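You operate a simulated robot arm through the tools that you are given. There is no shell and no other tool.

The job below is to be done with a simulated robot arm. You get a single attempt, and the scene is never put back.

Task
Put the plug in and run a warm soapy wash to about the blue line.
Fine: set the dial to warm first, give two pumps of soap, shut the tap.

It is judged by the outcome, as a careful person would: the job done as asked, and still so three seconds after it is handed in. It fails if anything else is knocked over, pushed out of place, dropped, spilled or broken.

Robot
A 7-joint arm with a fingered hand, fixed in place. Base frame: the origin is on the floor under the middle of its stand, x ahead of it, y to its left, z up. Units: mm, rad, N and s.
With the tool pointing down near the work surface it reaches from about 200 to 760 mm from the base axis. Its first joint turns from -2.897 to 2.897 rad. Payload 4 kg.
The TCP is the grasp point between the finger pads, 28 mm short of the fingertips. In the tool frame z runs along the fingers and y along their closing line. The gripper opens to 168 mm; its body begins 79 mm behind the TCP. The gripper is a hand of 4 fingers: y runs from the thumb to the fingers, the wrist lies at [0, 0, -249] in the tool frame.
Orientation is that of the tool frame in the base frame, as a unit quaternion [w, x, y, z]. With the fingers straight down and closing along the base's y, the tool's x points along the base's -x, its y along +y and its z along -z.

Tools
- The arm moves only by the tool nudge_tool. Its argument "steps" is a list of rows, each an object of numbers (a shift or turn left out is 0): "dx", "dy", "dz": the shift along the base's x, y, z in mm; "ax", "ay", "az": the turn, a rotation vector about the base's x, y, z in degrees. In form: [{"dx": .., "dy": .., "dz": .., "ax": .., "ay": .., "az": ..}, ...]. A call has 1 to 20 rows; each row is the pose to reach, as a shift and turn from the pose commanded when the call began. Each row takes 0.2 s and may step no farther than 50 mm and 0.15 rad from the row before; otherwise, the whole call is refused. Where a pose cannot be reached the arm comes as near as it can. A force on the tool above 60 N (or 10 N above the force at the start of the call, whichever is more), or a blocked arm, ends the call early, and 0.2 s more pass. In this call time passes only in rows, and 0.2 s behind the last. It gives the time, the measured TCP pose, the force on the tool (base axes), the opening and the grip force at its end, in the units of the frame above (readings bear some noise), with the torque about the TCP (base axes, N m) and any sound that the robot's microphone picked up, and new pictures: "views" is both (left out), scene, wrist or none.
- Cameras (640 x 400 px; columns grow to the right, rows downward): "scene" is fixed at [219.3, 647.2, 1647.8]; the picture's right is [-0.91, -0.42, 0.00], its down [-0.31, 0.68, -0.67] and it looks along [0.28, -0.61, -0.75] (base axes); focal length 371 px, centre (320, 200). "wrist" rides on the gripper at [60, -60, -110] in the tool frame; the picture's right is [0.71, 0.71, 0.00], its down [-0.56, 0.56, -0.61] and it looks along [-0.43, 0.43, 0.79] (tool axes); focal length 265 px, centre (320, 200). There is no depth. A picture from a camera that has moved, and an enlarged one, comes with that camera's place and axes in the base frame and with its lens.
- lift_body(by): slides the trunk up (or, below 0, down) by that many mm; the arm rides with it, the base frame stays. It gives what a move gives, with no picture.
- move_fingers(finger1, finger2, finger3, thumb_bend): sets how far each is bent, from 0 (flat) to 100 (curled in); at 30 the hand is open as for a grip, at 70 the pads meet at the TCP. One left out holds its place. A second passes; each finger stops where it meets its share of the squeeze, and holds until it gets a number again. It is the only way to open and close the hand. It gives what a move gives, with no picture; readings hold the bend of each and the force on the fingers (four entries, about 0 where the hand has none), thumb and palm.
- enlarge(camera, box): a new picture of the part [left, top, right, bottom] of that camera's present view, enlarged. No time passes.
- job_done(): hands the job in; it is judged then, once.

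Places have to be worked out from the pictures, the camera data and where the tool is seen. Open the gripper and draw the arm clear of the work before you hand the job in, unless the task says otherwise.

The tools are called after "Call:" as name(argument=value, ...) on one line, values as JSON. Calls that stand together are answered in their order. nudge_tool: Moves the arm, as the interface text tells. Its arguments: {"type":"object","properties":{"steps":{"type":"array","items":{"type":"object","properties":{"dx":{"type":"number"},"dy":{"type":"number"},"dz":{"type":"number"},"ax":{"type":"number"},"ay":{"type":"number"},"az":{"type":"number"}}}},"views":{"type":"string","enum":["both","scene","wrist","none"]}},"required":["steps"]} The other tools are called the same way: lift_body (by) moves the trunk up or down; move_fingers (finger1, finger2, finger3, thumb_bend) moves the fingers one by one; enlarge (camera, box) takes an enlarged picture of a part of a camera's view; job_done () hands the job in.

At the start:

```text
time_s: 0.0
tool_pos: [361.7, 135.0, 1215.9]
tool_rot: [0.0, 0.0, 1.0, -0.001]
wrist_force: [-0.1, 0.2, -0.2]
wrist_torque: [0.03, -0.01, 0.0]
opening: 167.9
grasp_force: 0.0
shape: jaw
bend: [30.0, 30.0, 30.0, 30.0]
finger forces: [0.0, 0.0, 0.0, 0.0, 0.0, 0.1]
trunk travel left (down, up): [-535.0, 55.0]
```

scene: 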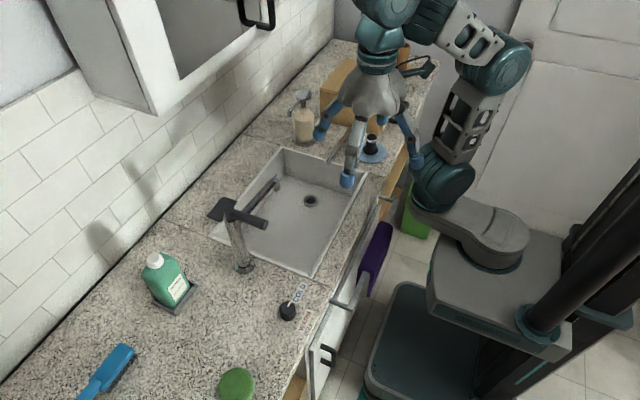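
wrist: 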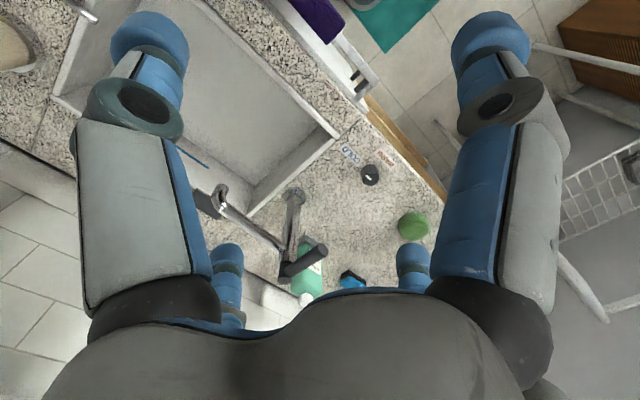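

I'll begin by looking at the scene closely: the sink, the tap, the dial, the plug and the bottles.

Call:
enlarge(camera="scene", box=[200, 130, 380, 290])

Call:
enlarge(camera="scene", box=[250, 260, 350, 330])

Call:
enlarge(camera="scene", box=[270, 70, 450, 200])

Call:
enlarge(camera="scene", box=[70, 230, 270, 400])

Call:
enlarge(camera="wrist", box=[300, 100, 460, 300])

```text
2.50 times, centred on (290, 210) of scene
camera zoom: at [219.3, 647.2, 1647.8], right [-0.91, -0.42, 0.0], down [-0.31, 0.68, -0.67], along [0.28, -0.61, -0.75], focal length 928 px, centre (395, 175)
```

zoom: 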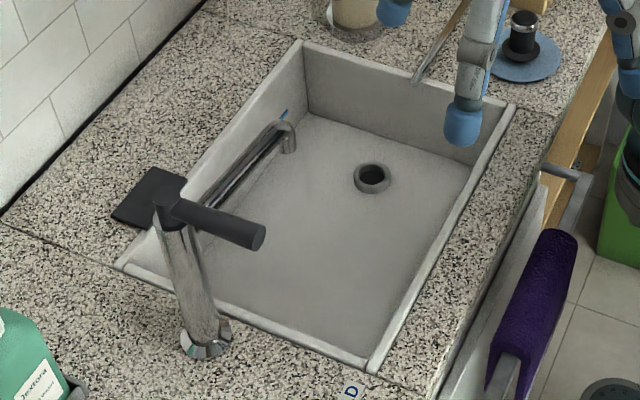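

```text
5.71 times, centred on (300, 295) of scene
camera zoom: at [219.3, 647.2, 1647.8], right [-0.91, -0.42, 0.0], down [-0.31, 0.68, -0.67], along [0.28, -0.61, -0.75], focal length 2121 px, centre (434, -343)
```

zoom: 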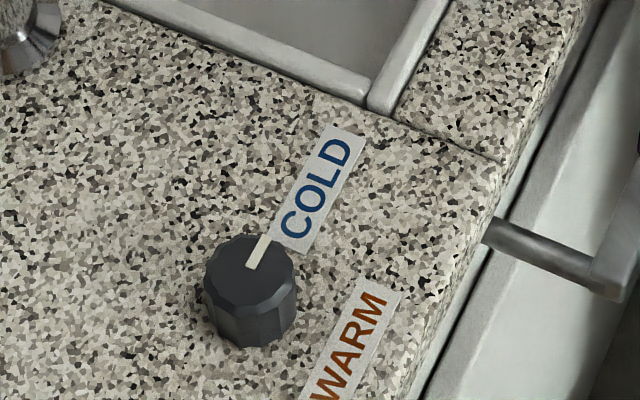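

```text
3.08 times, centred on (360, 135) of scene
camera zoom: at [219.3, 647.2, 1647.8], right [-0.91, -0.42, 0.0], down [-0.31, 0.68, -0.67], along [0.28, -0.61, -0.75], focal length 1142 px, centre (197, 400)
```

zoom: 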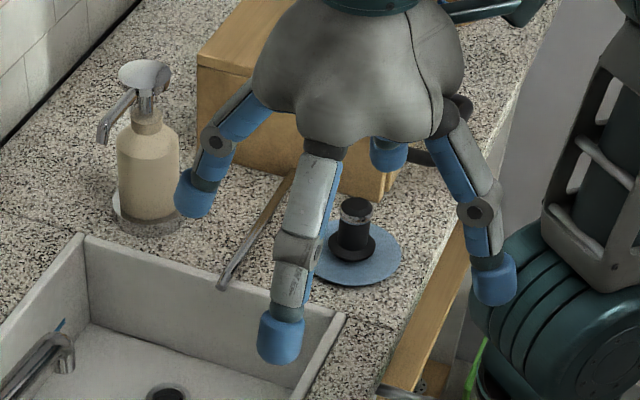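

```text
2.35 times, centred on (170, 315) of scene
camera zoom: at [219.3, 647.2, 1647.8], right [-0.91, -0.42, 0.0], down [-0.31, 0.68, -0.67], along [0.28, -0.61, -0.75], focal length 873 px, centre (673, -71)
```

zoom: 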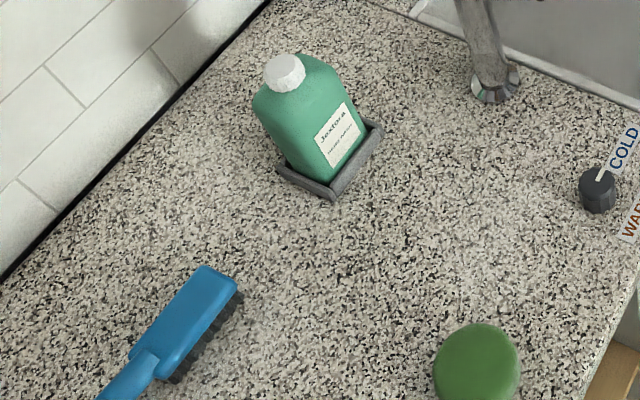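

```text
2.00 times, centred on (380, 200) of wrist
camera zoom: at [302.3, 74.7, 1325.1], right [-0.71, 0.71, 0.0], down [0.56, 0.56, 0.61], along [0.43, 0.43, -0.79], focal length 531 px, centre (200, 200)
```

zoom: 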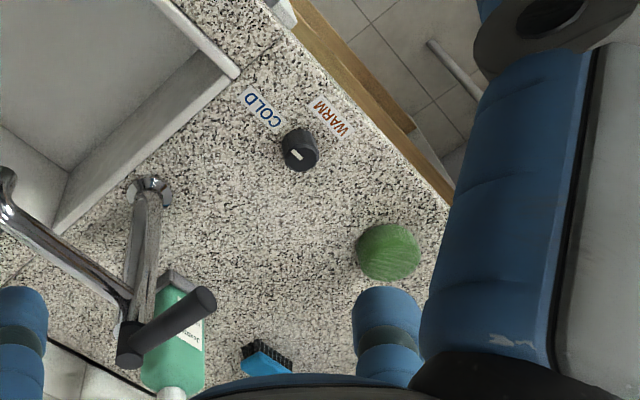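

Counter top works out at about z=850, the dial at about (437,346,875), the drain near (591,-85,726), the plug near (458,-262) and the soap pump near (680,-228). I'll look closer at the blue line, the tap, the labels and the plug before moving.

Call:
enlarge(camera="wrist", box=[60, 60, 340, 300])

Call:
enlarge(camera="scene", box=[200, 170, 290, 230])

Call:
enlarge(camera="scene", box=[345, 120, 405, 170])

Call:
enlarge(camera="scene", box=[285, 80, 345, 150])

Call:
enlarge(camera="scene", box=[130, 240, 210, 320])

```text
1.67 times, centred on (200, 180) of wrist
camera zoom: at [302.3, 74.7, 1325.1], right [-0.71, 0.71, 0.0], down [0.56, 0.56, 0.61], along [0.43, 0.43, -0.79], focal length 442 px, centre (520, 233)
```

zoom: 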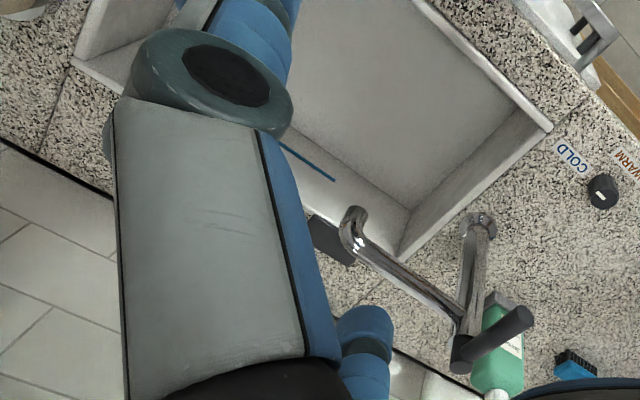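

```text
6.67 times, centred on (245, 200) of scene
camera zoom: at [219.3, 647.2, 1647.8], right [-0.91, -0.42, 0.0], down [-0.31, 0.68, -0.67], along [0.28, -0.61, -0.75], focal length 2475 px, centre (820, 200)
```

zoom: 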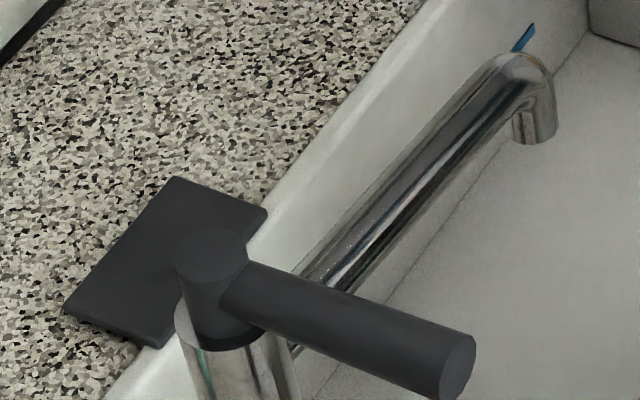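

```text
8.00 times, centred on (375, 145) of scene
camera zoom: at [219.3, 647.2, 1647.8], right [-0.91, -0.42, 0.0], down [-0.31, 0.68, -0.67], along [0.28, -0.61, -0.75], focal length 2970 px, centre (-120, 640)
```

zoom: 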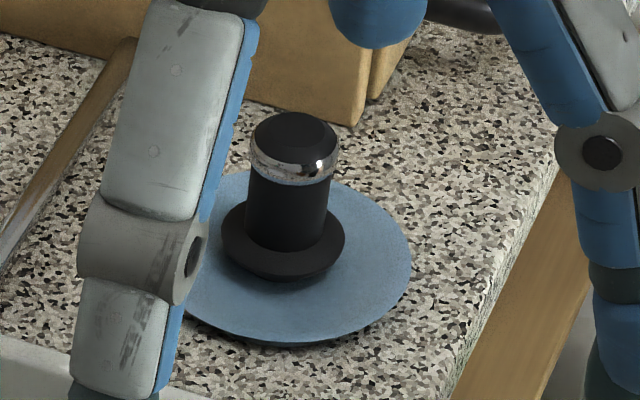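

```text
5.71 times, centred on (315, 115) of scene
camera zoom: at [219.3, 647.2, 1647.8], right [-0.91, -0.42, 0.0], down [-0.31, 0.68, -0.67], along [0.28, -0.61, -0.75], focal length 2121 px, centre (349, 686)
```

zoom: 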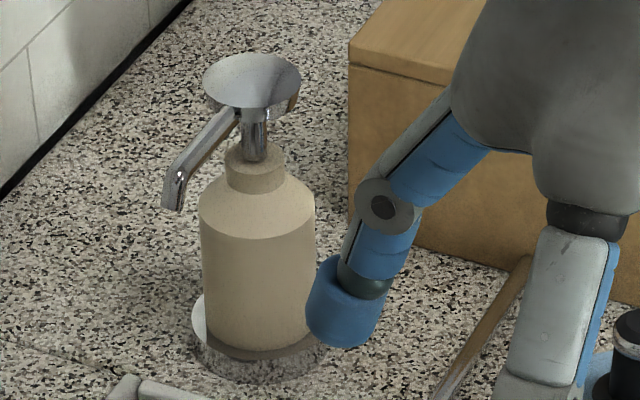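

```text
5.00 times, centred on (170, 280) of scene
camera zoom: at [219.3, 647.2, 1647.8], right [-0.91, -0.42, 0.0], down [-0.31, 0.68, -0.67], along [0.28, -0.61, -0.75], focal length 1856 px, centre (1070, -200)
```

zoom: 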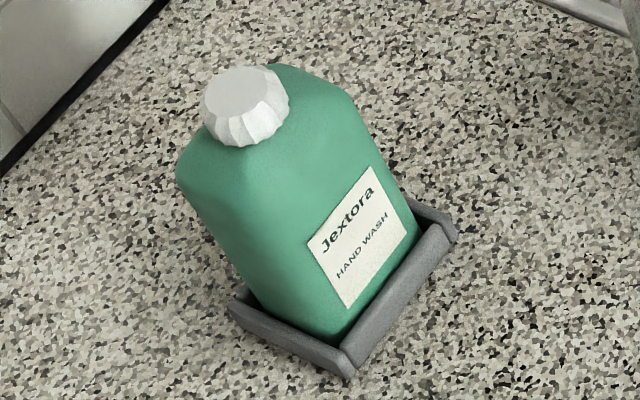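

The cream pump is the soap; the green bottle is hand wash and not for this job. The dial points at COLD (toward -y) and WARM lies toward -x, so it needs a clockwise quarter turn. I'm moving above the dial at a safe height to look.

Call:
nudge_tool(steps=[{"dx": 15, "dy": 42}, {"dx": 30, "dy": 84}, {"dx": 45, "dy": 126}, {"dx": 60, "dy": 168}, {"dx": 75, "dy": 211}, {"dx": 75, "dy": 211, "dz": -45}, {"dx": 75, "dy": 211, "dz": -90}, {"dx": 75, "dy": 211, "dz": -116}, {"dx": 75, "dy": 211, "dz": -116}], views="both")

```text
time_s: 2.0
tool_pos: [437.9, 346.6, 1097.2]
tool_rot: [0.0, 0.001, 1.0, 0.0]
wrist_force: [0.7, -0.1, 0.9]
wrist_torque: [0.02, 0.03, 0.0]
opening: 167.9
grasp_force: 0.0
shape: jaw
bend: [30.0, 30.0, 30.0, 30.0]
finger forces: [0.1, 0.0, 0.0, 0.1, 0.0, 0.0]
out of reach, approached as far as the arm can: row 5
trunk travel left (down, up): [-535.0, 55.0]
camera wrist: at [377.4, 285.9, 1208.3], right [-0.71, 0.71, 0.0], down [0.56, 0.56, 0.61], along [0.43, 0.43, -0.79], focal length 265 px, centre (320, 200)
```

scene: 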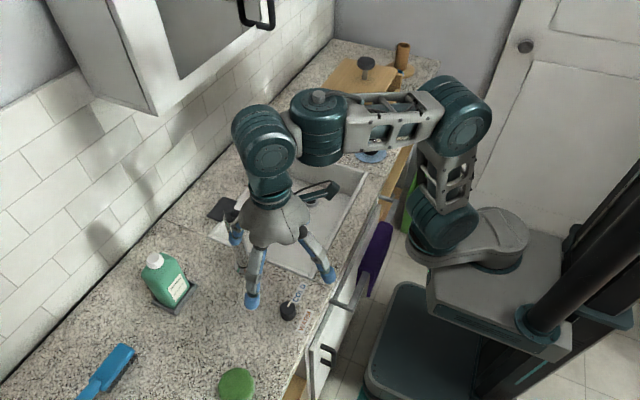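
wrist: 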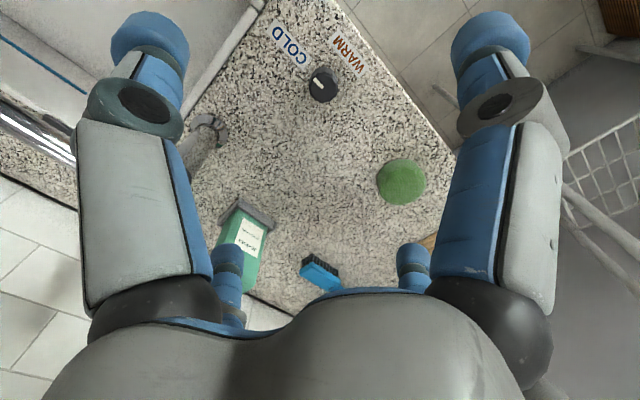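

The hand is above the dial. I'll enlarge the wrist view to fix the dial centre and its pointer.

Call:
enlarge(camera="wrist", box=[260, 20, 388, 100])

Call:
enlarge(camera="scene", box=[240, 250, 340, 330])

```text
5.00 times, centred on (324, 60) of wrist
camera zoom: at [377.4, 285.9, 1208.3], right [-0.71, 0.71, 0.0], down [0.56, 0.56, 0.61], along [0.43, 0.43, -0.79], focal length 1327 px, centre (300, 900)
```

zoom: 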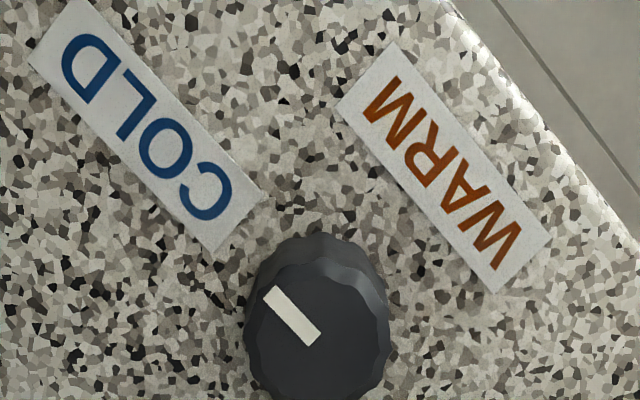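

```text
5.00 times, centred on (290, 290) of scene
camera zoom: at [219.3, 647.2, 1647.8], right [-0.91, -0.42, 0.0], down [-0.31, 0.68, -0.67], along [0.28, -0.61, -0.75], focal length 1856 px, centre (470, -250)
```

zoom: 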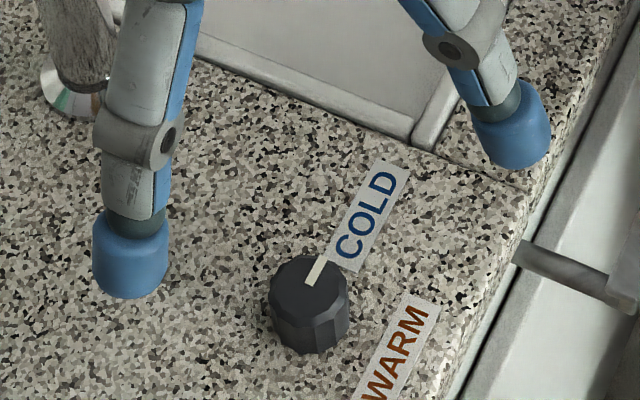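

The knob is about 35 mm wide and 25 mm high, centred near (434,347). I'll pre-turn the hand +45° so the full -90° stroke stays within the wrist range, and come down to just above it.

Call:
nudge_tool(steps=[{"dx": -1, "az": 8}, {"dx": -2, "az": 16}, {"dx": -3, "az": 24}, {"dx": -3, "az": 32}, {"dx": -3, "az": 40}, {"dx": -3, "az": 45}, {"dx": -3, "dy": 1, "dz": -40, "az": 45}, {"dx": -3, "dy": 1, "dz": -80, "az": 45}, {"dx": -3, "dy": 1, "dz": -120, "az": 45}, {"dx": -3, "dy": 1, "dz": -150, "az": 45}, {"dx": -3, "dy": 1, "dz": -150, "az": 45}], views="both")

```text
time_s: 4.4
tool_pos: [435.2, 346.8, 949.4]
tool_rot: [-0.001, -0.383, 0.924, 0.0]
wrist_force: [0.8, 0.0, 0.1]
wrist_torque: [0.01, -0.01, 0.01]
opening: 168.0
grasp_force: 0.1
shape: jaw
bend: [30.0, 30.0, 30.0, 30.0]
finger forces: [0.0, 0.1, 0.0, 0.0, 0.1, 0.0]
trunk travel left (down, up): [-535.0, 55.0]
camera wrist: at [434.5, 261.5, 1059.2], right [-1.0, 0.0, 0.0], down [0.0, 0.79, 0.61], along [0.0, 0.61, -0.79], focal length 265 px, centre (320, 200)
```

scene: 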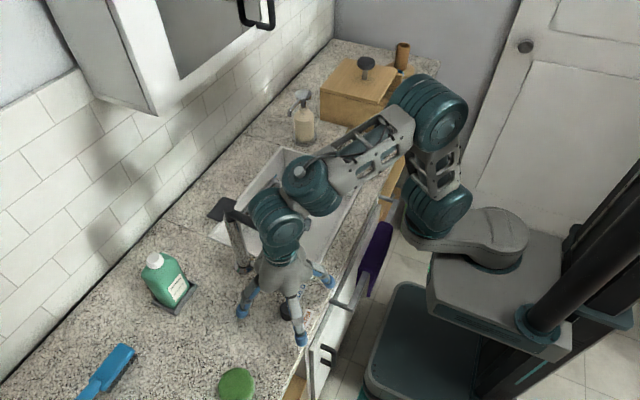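
wrist: 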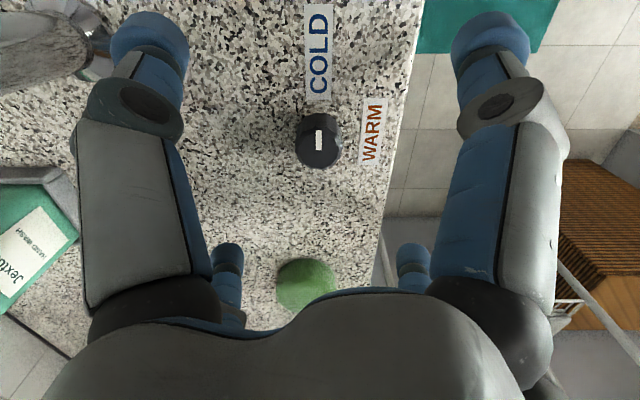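

The hand is centred on the knob within 1 mm or so. I'm checking the clearance between the hand and the tap lever before the last descent.

Call:
enlarge(camera="scene", box=[200, 180, 360, 350])

```text
2.35 times, centred on (280, 265) of scene
camera zoom: at [219.3, 647.2, 1647.8], right [-0.91, -0.42, 0.0], down [-0.31, 0.68, -0.67], along [0.28, -0.61, -0.75], focal length 873 px, centre (414, 47)
```

zoom: 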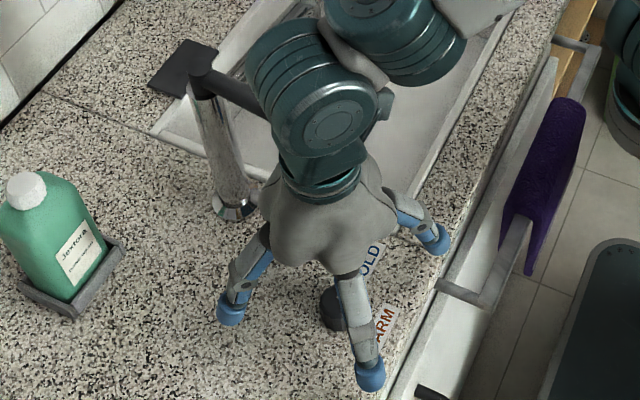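

The wrist housing will stay above and about 40 mm to the side of the lever, so the descent is clear. I'm lowering slowly until the fingertips are beside the knob, watching the force.

Call:
nudge_tool(steps=[{"dz": -20}, {"dz": -40}, {"dz": -50}, {"dz": -58}, {"dz": -58}], views="both")

```text
time_s: 5.6
tool_pos: [434.0, 346.9, 891.5]
tool_rot: [0.0, -0.382, 0.924, 0.0]
wrist_force: [-0.7, -0.4, -0.3]
wrist_torque: [0.01, -0.01, 0.02]
opening: 167.7
grasp_force: 0.0
shape: jaw
bend: [30.0, 30.0, 30.0, 30.0]
finger forces: [0.0, 0.1, 0.0, 0.1, 0.1, 0.0]
trunk travel left (down, up): [-535.0, 55.0]
camera wrist: at [434.7, 261.7, 1000.6], right [-1.0, 0.0, 0.0], down [0.0, 0.79, 0.61], along [0.0, 0.61, -0.79], focal length 265 px, centre (320, 200)
```

scene: 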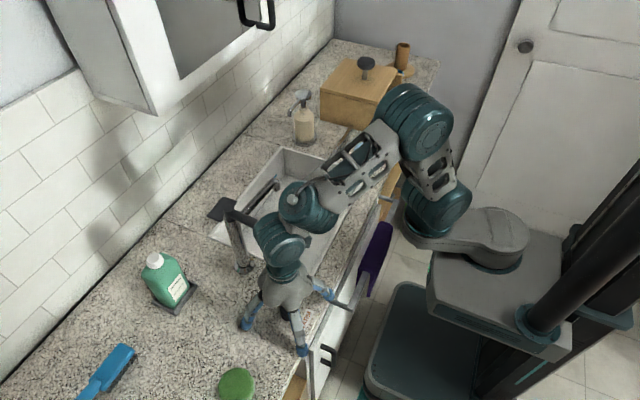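
wrist: 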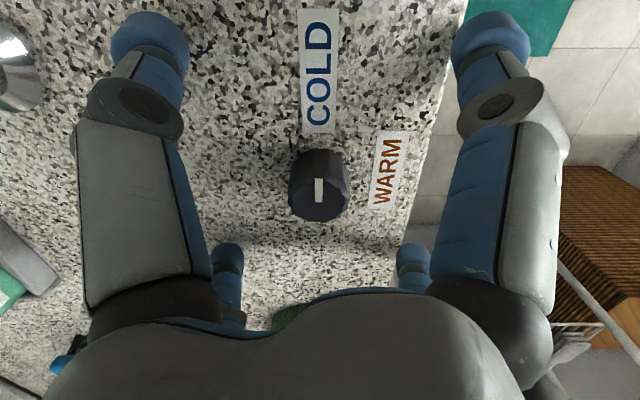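

No contact yet and the tips are about level with the knob's lower half. I'm closing all four fingers partway first.

Call:
move_fingers(finger1=55, finger2=55, finger3=55, thumb_bend=55)

Call:
enlarge(camera="wrist", box=[160, 80, 480, 280])

Call:
enlarge(camera="scene", box=[220, 260, 340, 350])

```text
time_s: 6.3
tool_pos: [434.9, 346.9, 897.1]
tool_rot: [0.005, -0.382, 0.924, 0.003]
wrist_force: [-2.3, -4.5, 34.5]
wrist_torque: [-1.51, 1.32, 0.05]
opening: 54.2
grasp_force: 16.4
shape: fingers
bend: [48.0, 55.0, 55.0, 54.0]
finger forces: [30.3, 0.8, 0.0, 0.0, 2.8, 0.0]
trunk travel left (down, up): [-535.0, 55.0]
stopped: the force on the tool passed its limit at 62 N (the readings are from after the stop); the commanded pose is now the measured one
```

```text
2.00 times, centred on (320, 180) of wrist
camera zoom: at [434.2, 260.6, 1006.1], right [-1.0, 0.0, -0.01], down [0.0, 0.78, 0.62], along [0.01, 0.62, -0.78], focal length 531 px, centre (320, 240)
```

zoom: 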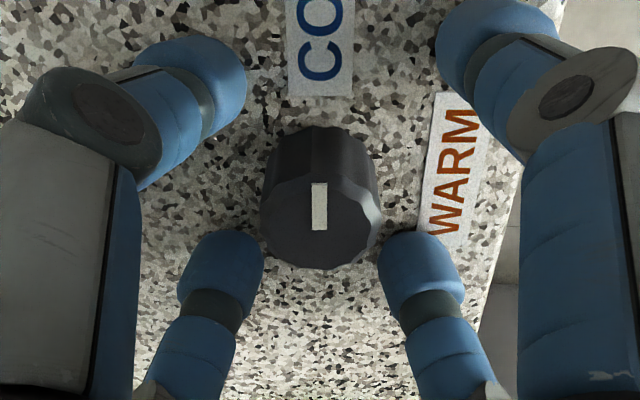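

```text
4.44 times, centred on (280, 305) of scene
camera zoom: at [219.3, 647.2, 1647.8], right [-0.91, -0.42, 0.0], down [-0.31, 0.68, -0.67], along [0.28, -0.61, -0.75], focal length 1650 px, centre (498, -267)
```

zoom: 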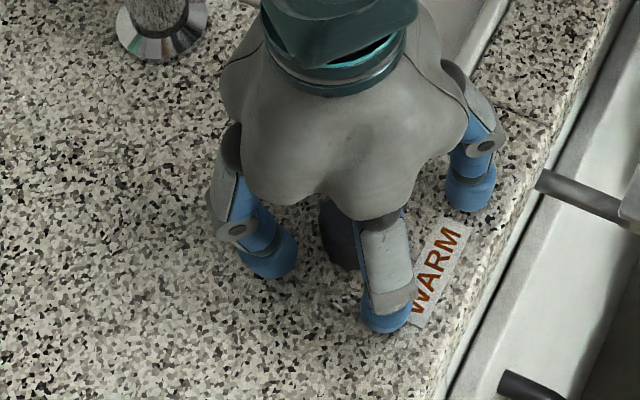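

Closing swings the fingertips lower and finger 1 pressed on the counter, with the arm stopping itself. I'll raise about 13 mm and take out the slight tilt before closing further.

Call:
nudge_tool(steps=[{"dz": 6}, {"dz": 13, "ax": -0.5, "ay": 0.4}, {"dz": 13, "ax": -0.5, "ay": 0.4}], views="wrist")

```text
time_s: 7.2
tool_pos: [435.4, 348.8, 907.2]
tool_rot: [-0.001, -0.384, 0.924, -0.001]
wrist_force: [0.3, 0.4, 0.1]
wrist_torque: [0.01, -0.03, 0.01]
opening: 43.1
grasp_force: 0.0
shape: fingers
bend: [54.0, 55.0, 55.0, 55.0]
finger forces: [0.0, 0.0, 0.1, 0.0, 0.1, 0.1]
trunk travel left (down, up): [-535.0, 55.0]
camera wrist: at [436.4, 263.9, 1016.9], right [-1.0, 0.0, 0.0], down [0.0, 0.79, 0.61], along [0.0, 0.61, -0.79], focal length 265 px, centre (320, 200)
```

wrist: 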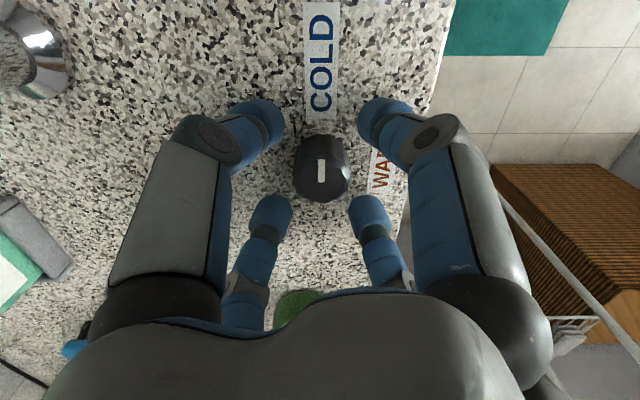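

No contact forces now and the four tips look centred around the knob. I'm closing to grip it.

Call:
move_fingers(finger1=70, finger2=70, finger3=70, thumb_bend=70)

Call:
enlarge(camera="wrist", box=[200, 60, 440, 260])

Call:
enlarge(camera="scene", box=[220, 260, 340, 350])

```text
time_s: 8.2
tool_pos: [436.4, 348.4, 906.8]
tool_rot: [-0.002, -0.382, 0.924, -0.001]
wrist_force: [0.3, -0.4, -3.3]
wrist_torque: [0.03, 0.03, -0.01]
opening: 17.9
grasp_force: 17.4
shape: fingers
bend: [63.0, 62.0, 63.0, 64.0]
finger forces: [7.7, 8.2, 7.1, 0.0, 10.7, 0.0]
trunk travel left (down, up): [-535.0, 55.0]
```

```text
2.00 times, centred on (320, 160) of wrist
camera zoom: at [436.7, 263.7, 1016.9], right [-1.0, 0.0, 0.0], down [0.0, 0.79, 0.61], along [0.0, 0.61, -0.79], focal length 531 px, centre (320, 280)
```

zoom: 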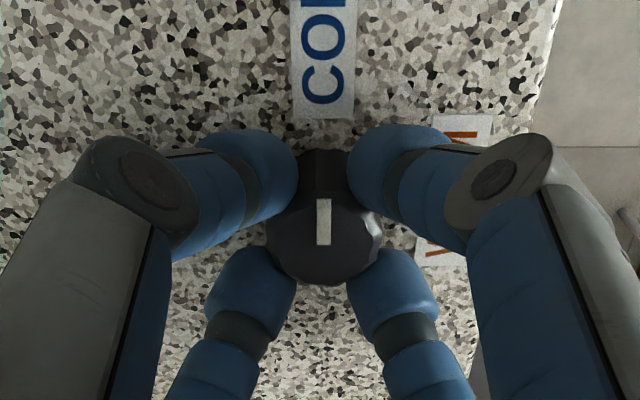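

```text
4.44 times, centred on (280, 305) of scene
camera zoom: at [219.3, 647.2, 1647.8], right [-0.91, -0.42, 0.0], down [-0.31, 0.68, -0.67], along [0.28, -0.61, -0.75], focal length 1650 px, centre (498, -267)
```

zoom: 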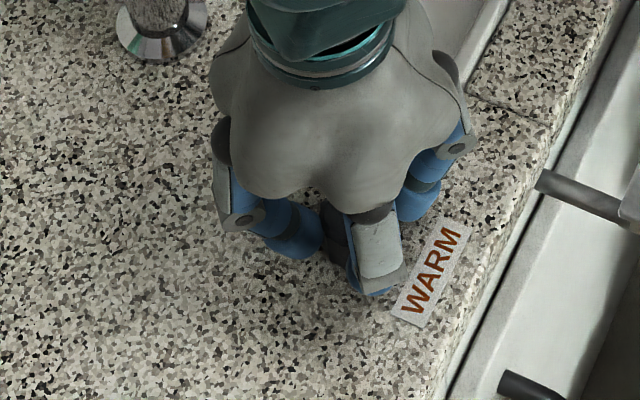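

All four fingers hold the knob at 7–11 N. I'm turning clockwise 30° first to see whether the knob follows.

Call:
nudge_tool(steps=[{"az": -6}, {"az": -12}, {"az": -18}, {"az": -24}, {"az": -30}, {"az": -30}], views="wrist")

```text
time_s: 9.6
tool_pos: [435.5, 348.8, 906.6]
tool_rot: [-0.001, -0.129, 0.992, -0.001]
wrist_force: [-2.8, -1.3, -2.4]
wrist_torque: [-0.01, 0.06, -0.02]
opening: 18.2
grasp_force: 16.9
shape: fingers
bend: [63.0, 62.0, 63.0, 64.0]
finger forces: [8.2, 8.2, 7.1, 0.1, 10.8, 0.1]
trunk travel left (down, up): [-535.0, 55.0]
camera wrist: at [393.5, 274.8, 1016.9], right [-0.86, 0.5, 0.0], down [0.4, 0.68, 0.61], along [0.31, 0.53, -0.79], focal length 265 px, centre (320, 200)
```

wrist: 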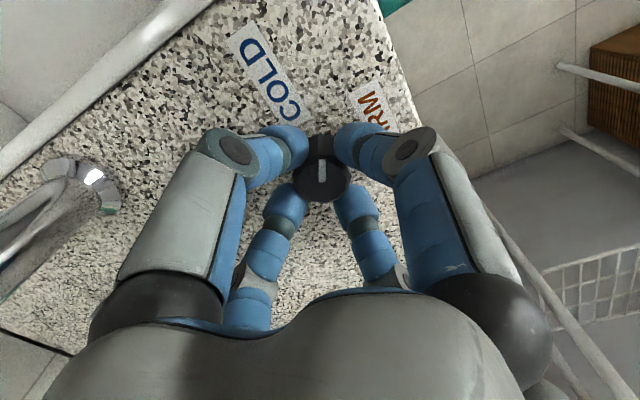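

The pointer stays fixed relative to the hand, so the knob is turning with it. I'm continuing the other 60° to WARM.

Call:
nudge_tool(steps=[{"az": -7}, {"az": -14}, {"az": -21}, {"az": -28}, {"az": -35}, {"az": -42}, {"az": -49}, {"az": -56}, {"az": -60}, {"az": -60}], views="both")

```text
time_s: 11.8
tool_pos: [436.2, 349.2, 906.5]
tool_rot: [-0.001, 0.384, 0.923, 0.0]
wrist_force: [-11.0, -0.4, -3.6]
wrist_torque: [0.0, 0.3, 0.01]
opening: 18.5
grasp_force: 17.5
shape: fingers
bend: [63.0, 62.0, 63.0, 64.0]
finger forces: [8.4, 7.8, 7.0, 0.0, 11.9, 0.0]
trunk travel left (down, up): [-535.0, 55.0]
camera wrist: at [350.1, 348.6, 1017.0], right [0.0, 1.0, 0.0], down [0.79, 0.0, 0.61], along [0.61, 0.0, -0.79], focal length 265 px, centre (320, 200)
```

scene: 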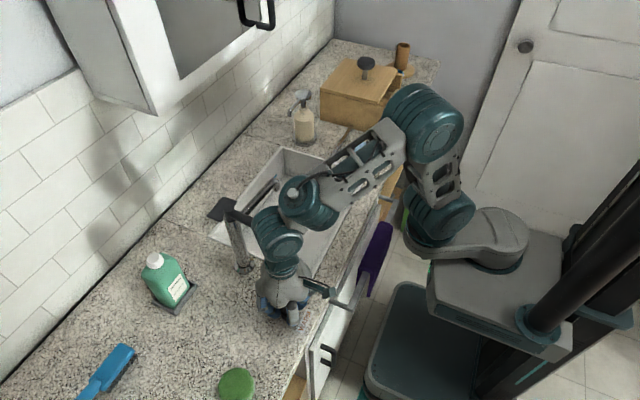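
wrist: 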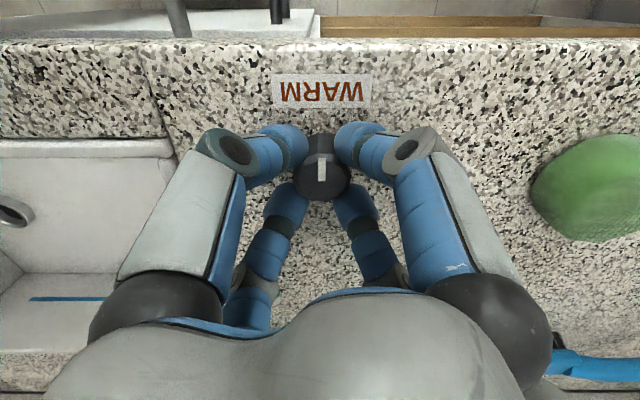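

The pointer now faces the WARM label. I'll check closely, along with the blue line visible on the sink's back wall.

Call:
enlarge(camera="wrist", box=[240, 60, 400, 220])

Call:
enlarge(camera="wrist", box=[0, 120, 160, 400])

```text
2.50 times, centred on (320, 140) of wrist
camera zoom: at [350.1, 348.6, 1017.0], right [0.0, 1.0, 0.0], down [0.79, 0.0, 0.61], along [0.61, 0.0, -0.79], focal length 664 px, centre (320, 350)
```

zoom: 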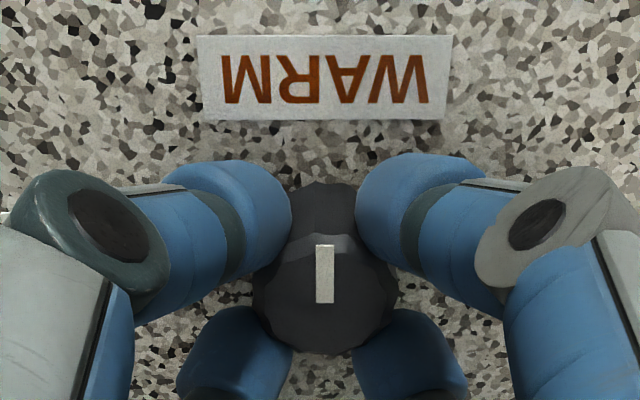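

```text
1.43 times, centred on (80, 260) of wrist
camera zoom: at [350.1, 348.6, 1017.0], right [0.0, 1.0, 0.0], down [0.79, 0.0, 0.61], along [0.61, 0.0, -0.79], focal length 379 px, centre (663, 114)
```

zoom: 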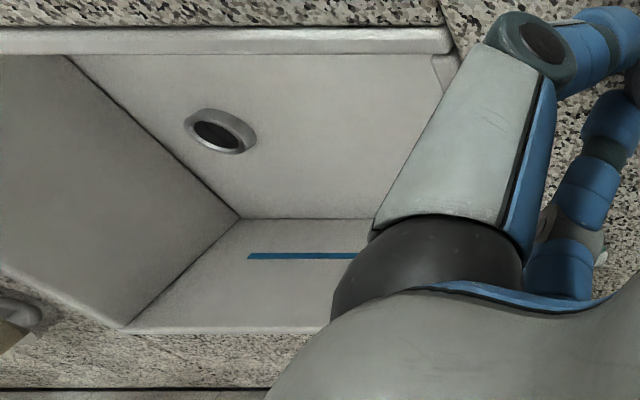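

The pointer is squarely on WARM. The blue line sits about 50 mm above the sink floor (z≈782). I'm releasing the dial.

Call:
move_fingers(finger1=42, finger2=42, finger3=42, thumb_bend=42)

Call:
nudge_tool(steps=[{"dz": 20}, {"dz": 50}, {"dz": 90}, {"dz": 130}, {"dz": 170}, {"dz": 200}, {"dz": 200}], views="both")

```text
time_s: 12.8
tool_pos: [436.1, 348.3, 906.8]
tool_rot: [-0.002, 0.384, 0.923, 0.001]
wrist_force: [0.2, -0.4, -0.5]
wrist_torque: [0.03, -0.03, 0.0]
opening: 81.2
grasp_force: 0.0
shape: fingers
bend: [42.0, 42.0, 42.0, 42.0]
finger forces: [0.0, 0.0, 0.0, 0.0, 0.1, 0.0]
trunk travel left (down, up): [-535.0, 55.0]
```

```text
time_s: 14.3
tool_pos: [434.7, 348.2, 1107.0]
tool_rot: [-0.002, 0.383, 0.924, 0.0]
wrist_force: [-0.7, 1.0, 0.6]
wrist_torque: [0.0, -0.05, -0.03]
opening: 81.1
grasp_force: 0.1
shape: fingers
bend: [42.0, 42.0, 42.0, 42.0]
finger forces: [0.1, 0.1, 0.1, 0.0, 0.0, 0.0]
trunk travel left (down, up): [-535.0, 55.0]
camera wrist: at [350.8, 347.7, 1217.9], right [0.0, 1.0, 0.0], down [0.79, 0.0, 0.61], along [0.61, 0.0, -0.79], focal length 265 px, centre (320, 200)
```

scene: 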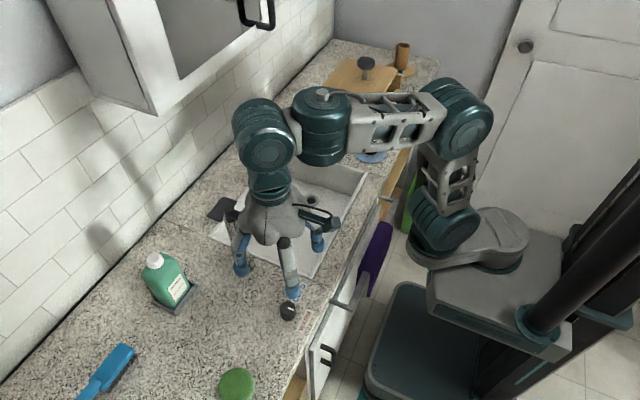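
wrist: 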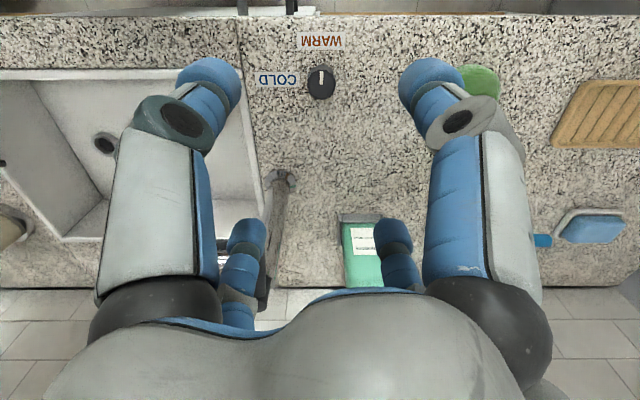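

The dial reads WARM and the hand is clear. I'm raising a little and travelling along y, keeping to the robot side of the tap lever, to look at the plug and drain.

Call:
nudge_tool(steps=[{"dx": -20, "dz": 30}, {"dx": -40, "dy": -20, "dz": 40}, {"dx": -45, "dy": -60, "dz": 40}, {"dx": -45, "dy": -105, "dz": 40}, {"dx": -45, "dy": -150, "dz": 40}, {"dx": -45, "dy": -195, "dz": 40}, {"dx": -45, "dy": -240, "dz": 40}, {"dx": -45, "dy": -285, "dz": 40}, {"dx": -45, "dy": -330, "dz": 40}, {"dx": -45, "dy": -375, "dz": 40}, {"dx": -45, "dy": -420, "dz": 40}, {"dx": -45, "dy": -465, "dz": 40}, {"dx": -40, "dy": -510, "dz": 40}, {"dx": -40, "dy": -550, "dz": 40}, {"dx": -40, "dy": -550, "dz": 40}], views="both")

```text
time_s: 17.6
tool_pos: [395.1, -200.4, 1146.5]
tool_rot: [-0.001, 0.384, 0.923, 0.002]
wrist_force: [-0.4, 0.4, -0.3]
wrist_torque: [0.02, -0.02, -0.02]
opening: 81.6
grasp_force: 0.1
shape: fingers
bend: [42.0, 42.0, 42.0, 42.0]
finger forces: [0.0, 0.0, 0.0, 0.0, 0.0, 0.0]
trunk travel left (down, up): [-535.0, 55.0]
camera wrist: at [310.9, -201.9, 1256.8], right [0.0, 1.0, 0.0], down [0.79, 0.0, 0.61], along [0.61, 0.0, -0.79], focal length 265 px, centre (320, 200)
```

scene: 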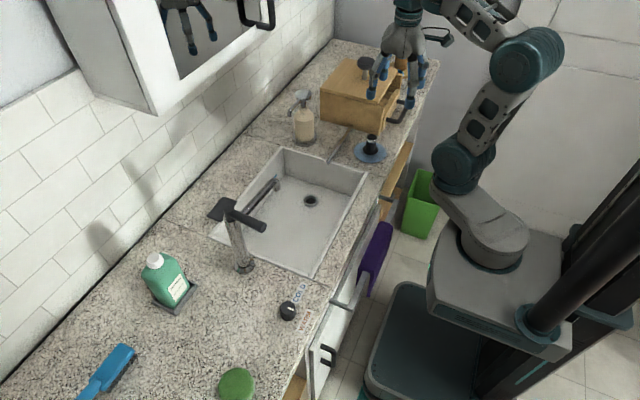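
wrist: 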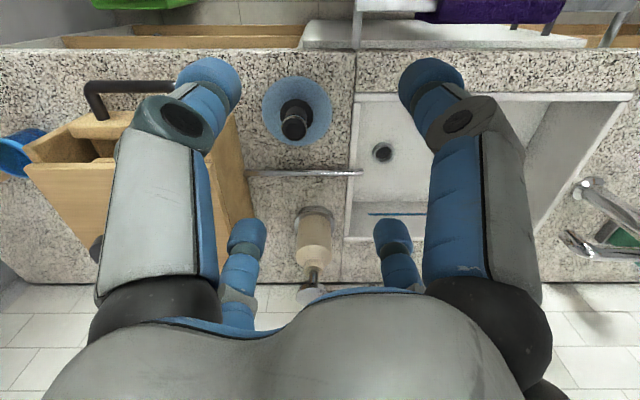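

A good view of everything here. Enlarging the plug, the stick that overhangs the sink, the drain and the soap pump.

Call:
enlarge(camera="wrist", box=[240, 60, 440, 240])

Call:
enlarge(camera="scene", box=[335, 120, 415, 175])

Call:
enlarge(camera="scene", box=[270, 80, 400, 220])

Call:
enlarge(camera="wrist", box=[250, 190, 400, 310])

Call:
enlarge(camera="wrist", box=[240, 60, 340, 160])

```text
2.22 times, centred on (340, 150) of wrist
camera zoom: at [310.9, -201.9, 1256.8], right [0.0, 1.0, 0.0], down [0.79, 0.0, 0.61], along [0.61, 0.0, -0.79], focal length 590 px, centre (276, 311)
```

zoom: 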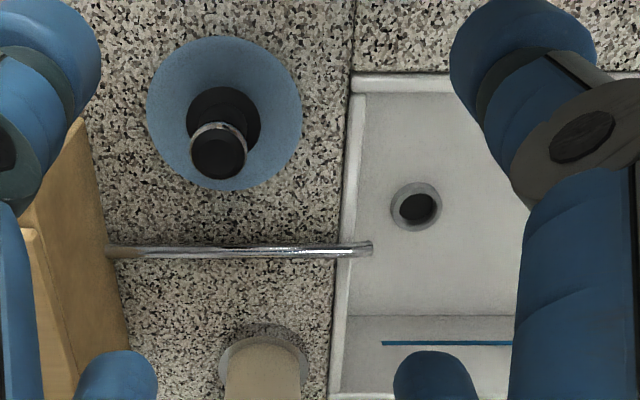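

```text
7.27 times, centred on (375, 148) of scene
camera zoom: at [219.3, 647.2, 1647.8], right [-0.91, -0.42, 0.0], down [-0.31, 0.68, -0.67], along [0.28, -0.61, -0.75], focal length 2700 px, centre (-80, 582)
```

zoom: 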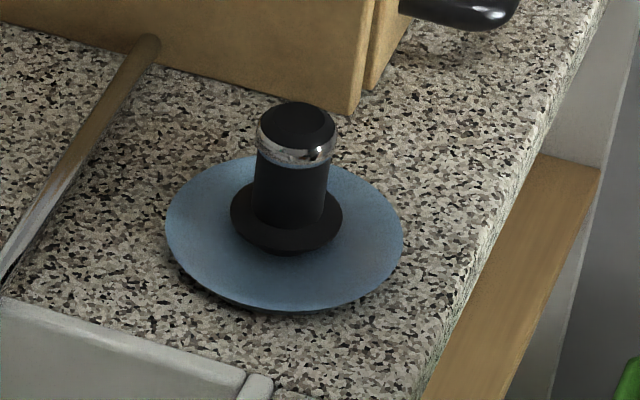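

```text
2.86 times, centred on (335, 150) of scene
camera zoom: at [219.3, 647.2, 1647.8], right [-0.91, -0.42, 0.0], down [-0.31, 0.68, -0.67], along [0.28, -0.61, -0.75], focal length 1061 px, centre (277, 343)
```

zoom: 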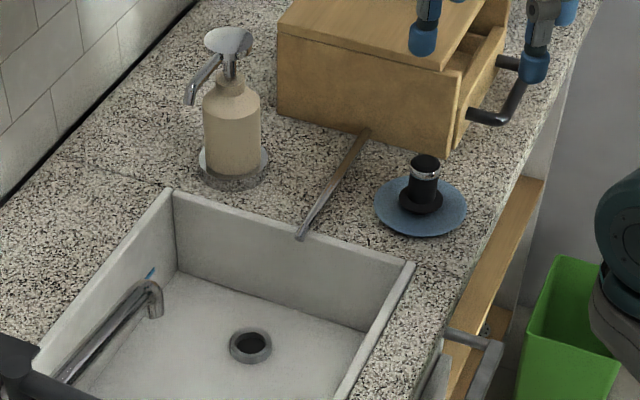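

```text
3.33 times, centred on (325, 250) of wrist
camera zoom: at [310.9, -201.9, 1256.8], right [0.0, 1.0, 0.0], down [0.79, 0.0, 0.61], along [0.61, 0.0, -0.79], focal length 885 px, centre (303, 33)
```

zoom: 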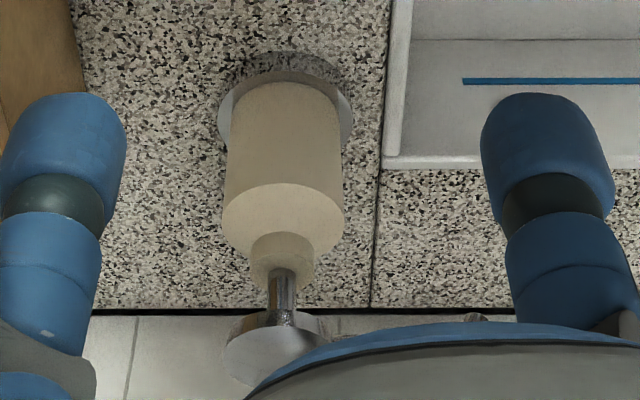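

```text
4.00 times, centred on (290, 110) of wrist
camera zoom: at [310.9, -201.9, 1256.8], right [0.0, 1.0, 0.0], down [0.79, 0.0, 0.61], along [0.61, 0.0, -0.79], focal length 1062 px, centre (440, 560)
```

zoom: 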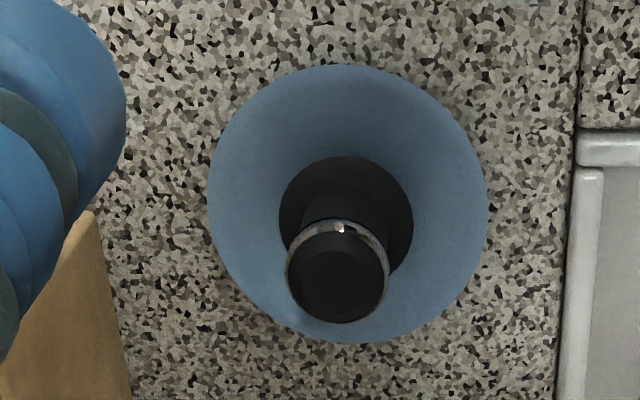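

The plug candidate stands at about (450,-235), cylinder from z≈884 to 934, with its wide blue base on the counter. There is also something blue beyond the box, so I'll check that it isn't another plug.

Call:
enlarge(camera="wrist", box=[0, 60, 180, 280])

Call:
enlarge(camera="scene", box=[320, 30, 450, 140])

Call:
enlarge(camera="scene", box=[280, 170, 350, 230])

```text
1.82 times, centred on (90, 170) of wrist
camera zoom: at [310.9, -201.9, 1256.8], right [0.0, 1.0, 0.0], down [0.79, 0.0, 0.61], along [0.61, 0.0, -0.79], focal length 483 px, centre (738, 254)
```

zoom: 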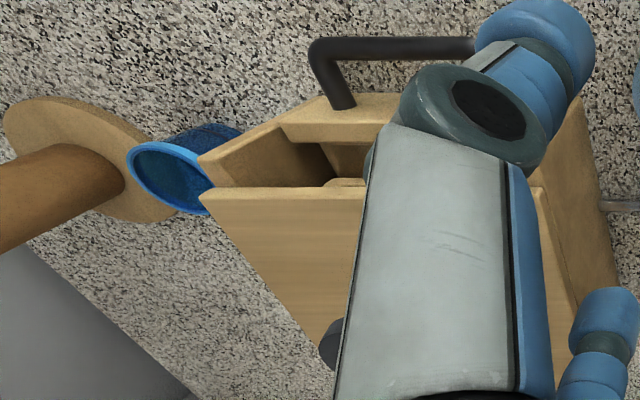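

```text
3.64 times, centred on (385, 85) of scene
camera zoom: at [219.3, 647.2, 1647.8], right [-0.91, -0.42, 0.0], down [-0.31, 0.68, -0.67], along [0.28, -0.61, -0.75], focal length 1350 px, centre (84, 618)
```

zoom: 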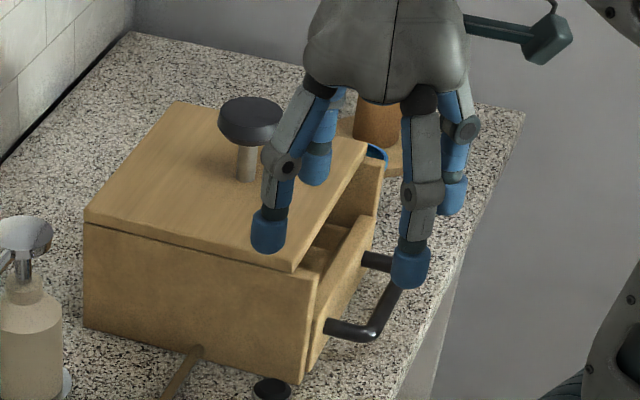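

```text
6.67 times, centred on (315, 200) of scene
camera zoom: at [219.3, 647.2, 1647.8], right [-0.91, -0.42, 0.0], down [-0.31, 0.68, -0.67], along [0.28, -0.61, -0.75], focal length 2475 px, centre (353, 200)
```

zoom: 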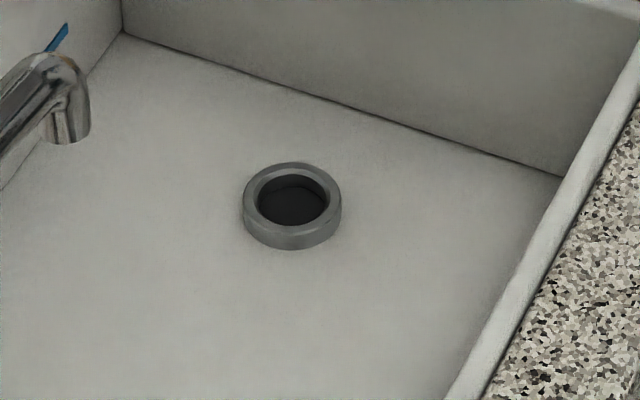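

That blue item is just a cup beside a pepper mill, so this is the plug. The stick tip overhangs the sink near (549,-130,877), so I'll turn the hand to yaw about -72° to keep it between two fingers later, and grip only the top of the plug. Moving above the plug now.

Call:
nudge_tool(steps=[{"dx": 15, "dy": -9, "az": -7}, {"dx": 30, "dy": -18, "az": -14}, {"dx": 45, "dy": -27, "az": -21}, {"dx": 55, "dy": -34, "az": -26.6}, {"dx": 55, "dy": -34, "dz": -45, "az": -26.6}, {"dx": 55, "dy": -34, "dz": -90, "az": -26.6}, {"dx": 55, "dy": -34, "dz": -130, "az": -26.6}, {"dx": 55, "dy": -34, "dz": -130, "az": -26.6}], views="both")

```text
time_s: 19.4
tool_pos: [452.6, -235.4, 1015.3]
tool_rot: [-0.002, 0.586, 0.811, 0.001]
wrist_force: [0.4, 0.6, -0.3]
wrist_torque: [0.01, -0.02, 0.0]
opening: 81.5
grasp_force: 0.0
shape: fingers
bend: [42.0, 42.0, 42.0, 42.0]
finger forces: [0.0, 0.0, 0.0, 0.0, 0.0, 0.0]
trunk travel left (down, up): [-535.0, 55.0]
camera wrist: at [376.0, -197.8, 1125.7], right [0.45, 0.89, 0.0], down [0.71, -0.36, 0.61], along [0.55, -0.27, -0.79], focal length 265 px, centre (320, 200)
```

scene: 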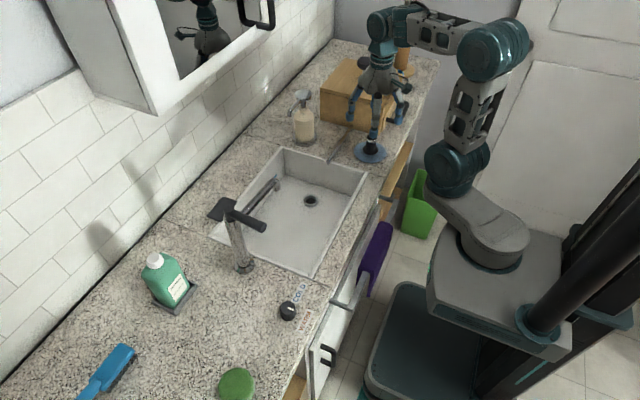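
wrist: 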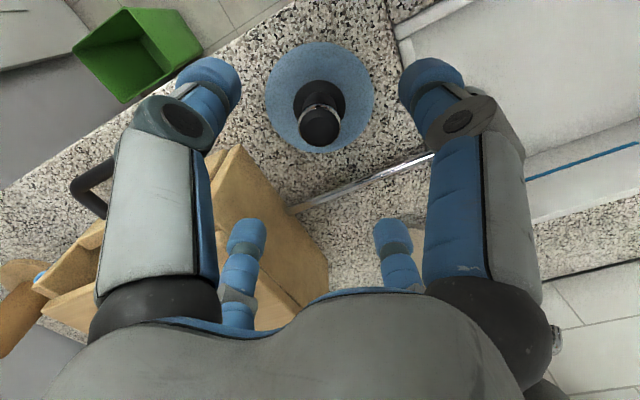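

Checking alignment of the plug's top to the hand axis.

Call:
enlarge(camera="wrist", box=[220, 20, 440, 280])

Call:
enlarge(camera="scene", box=[330, 60, 420, 170])

```text
1.54 times, centred on (330, 150) of wrist
camera zoom: at [376.0, -197.8, 1125.7], right [0.45, 0.89, 0.0], down [0.71, -0.36, 0.61], along [0.55, -0.27, -0.79], focal length 408 px, centre (305, 277)
```

zoom: 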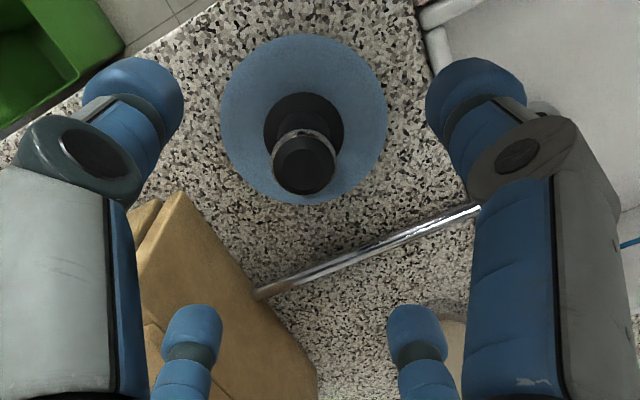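

```text
3.64 times, centred on (375, 115) of scene
camera zoom: at [219.3, 647.2, 1647.8], right [-0.91, -0.42, 0.0], down [-0.31, 0.68, -0.67], along [0.28, -0.61, -0.75], focal length 1350 px, centre (120, 509)
```

zoom: 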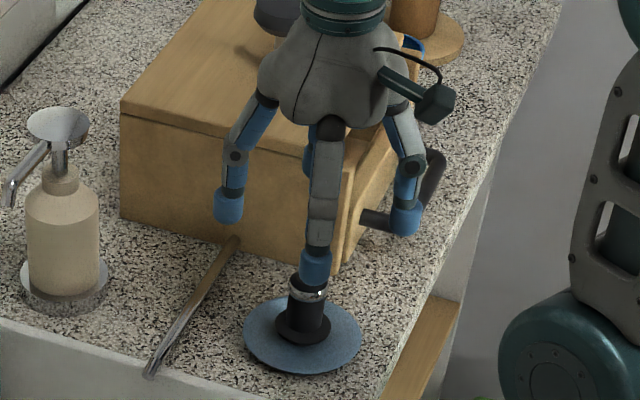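

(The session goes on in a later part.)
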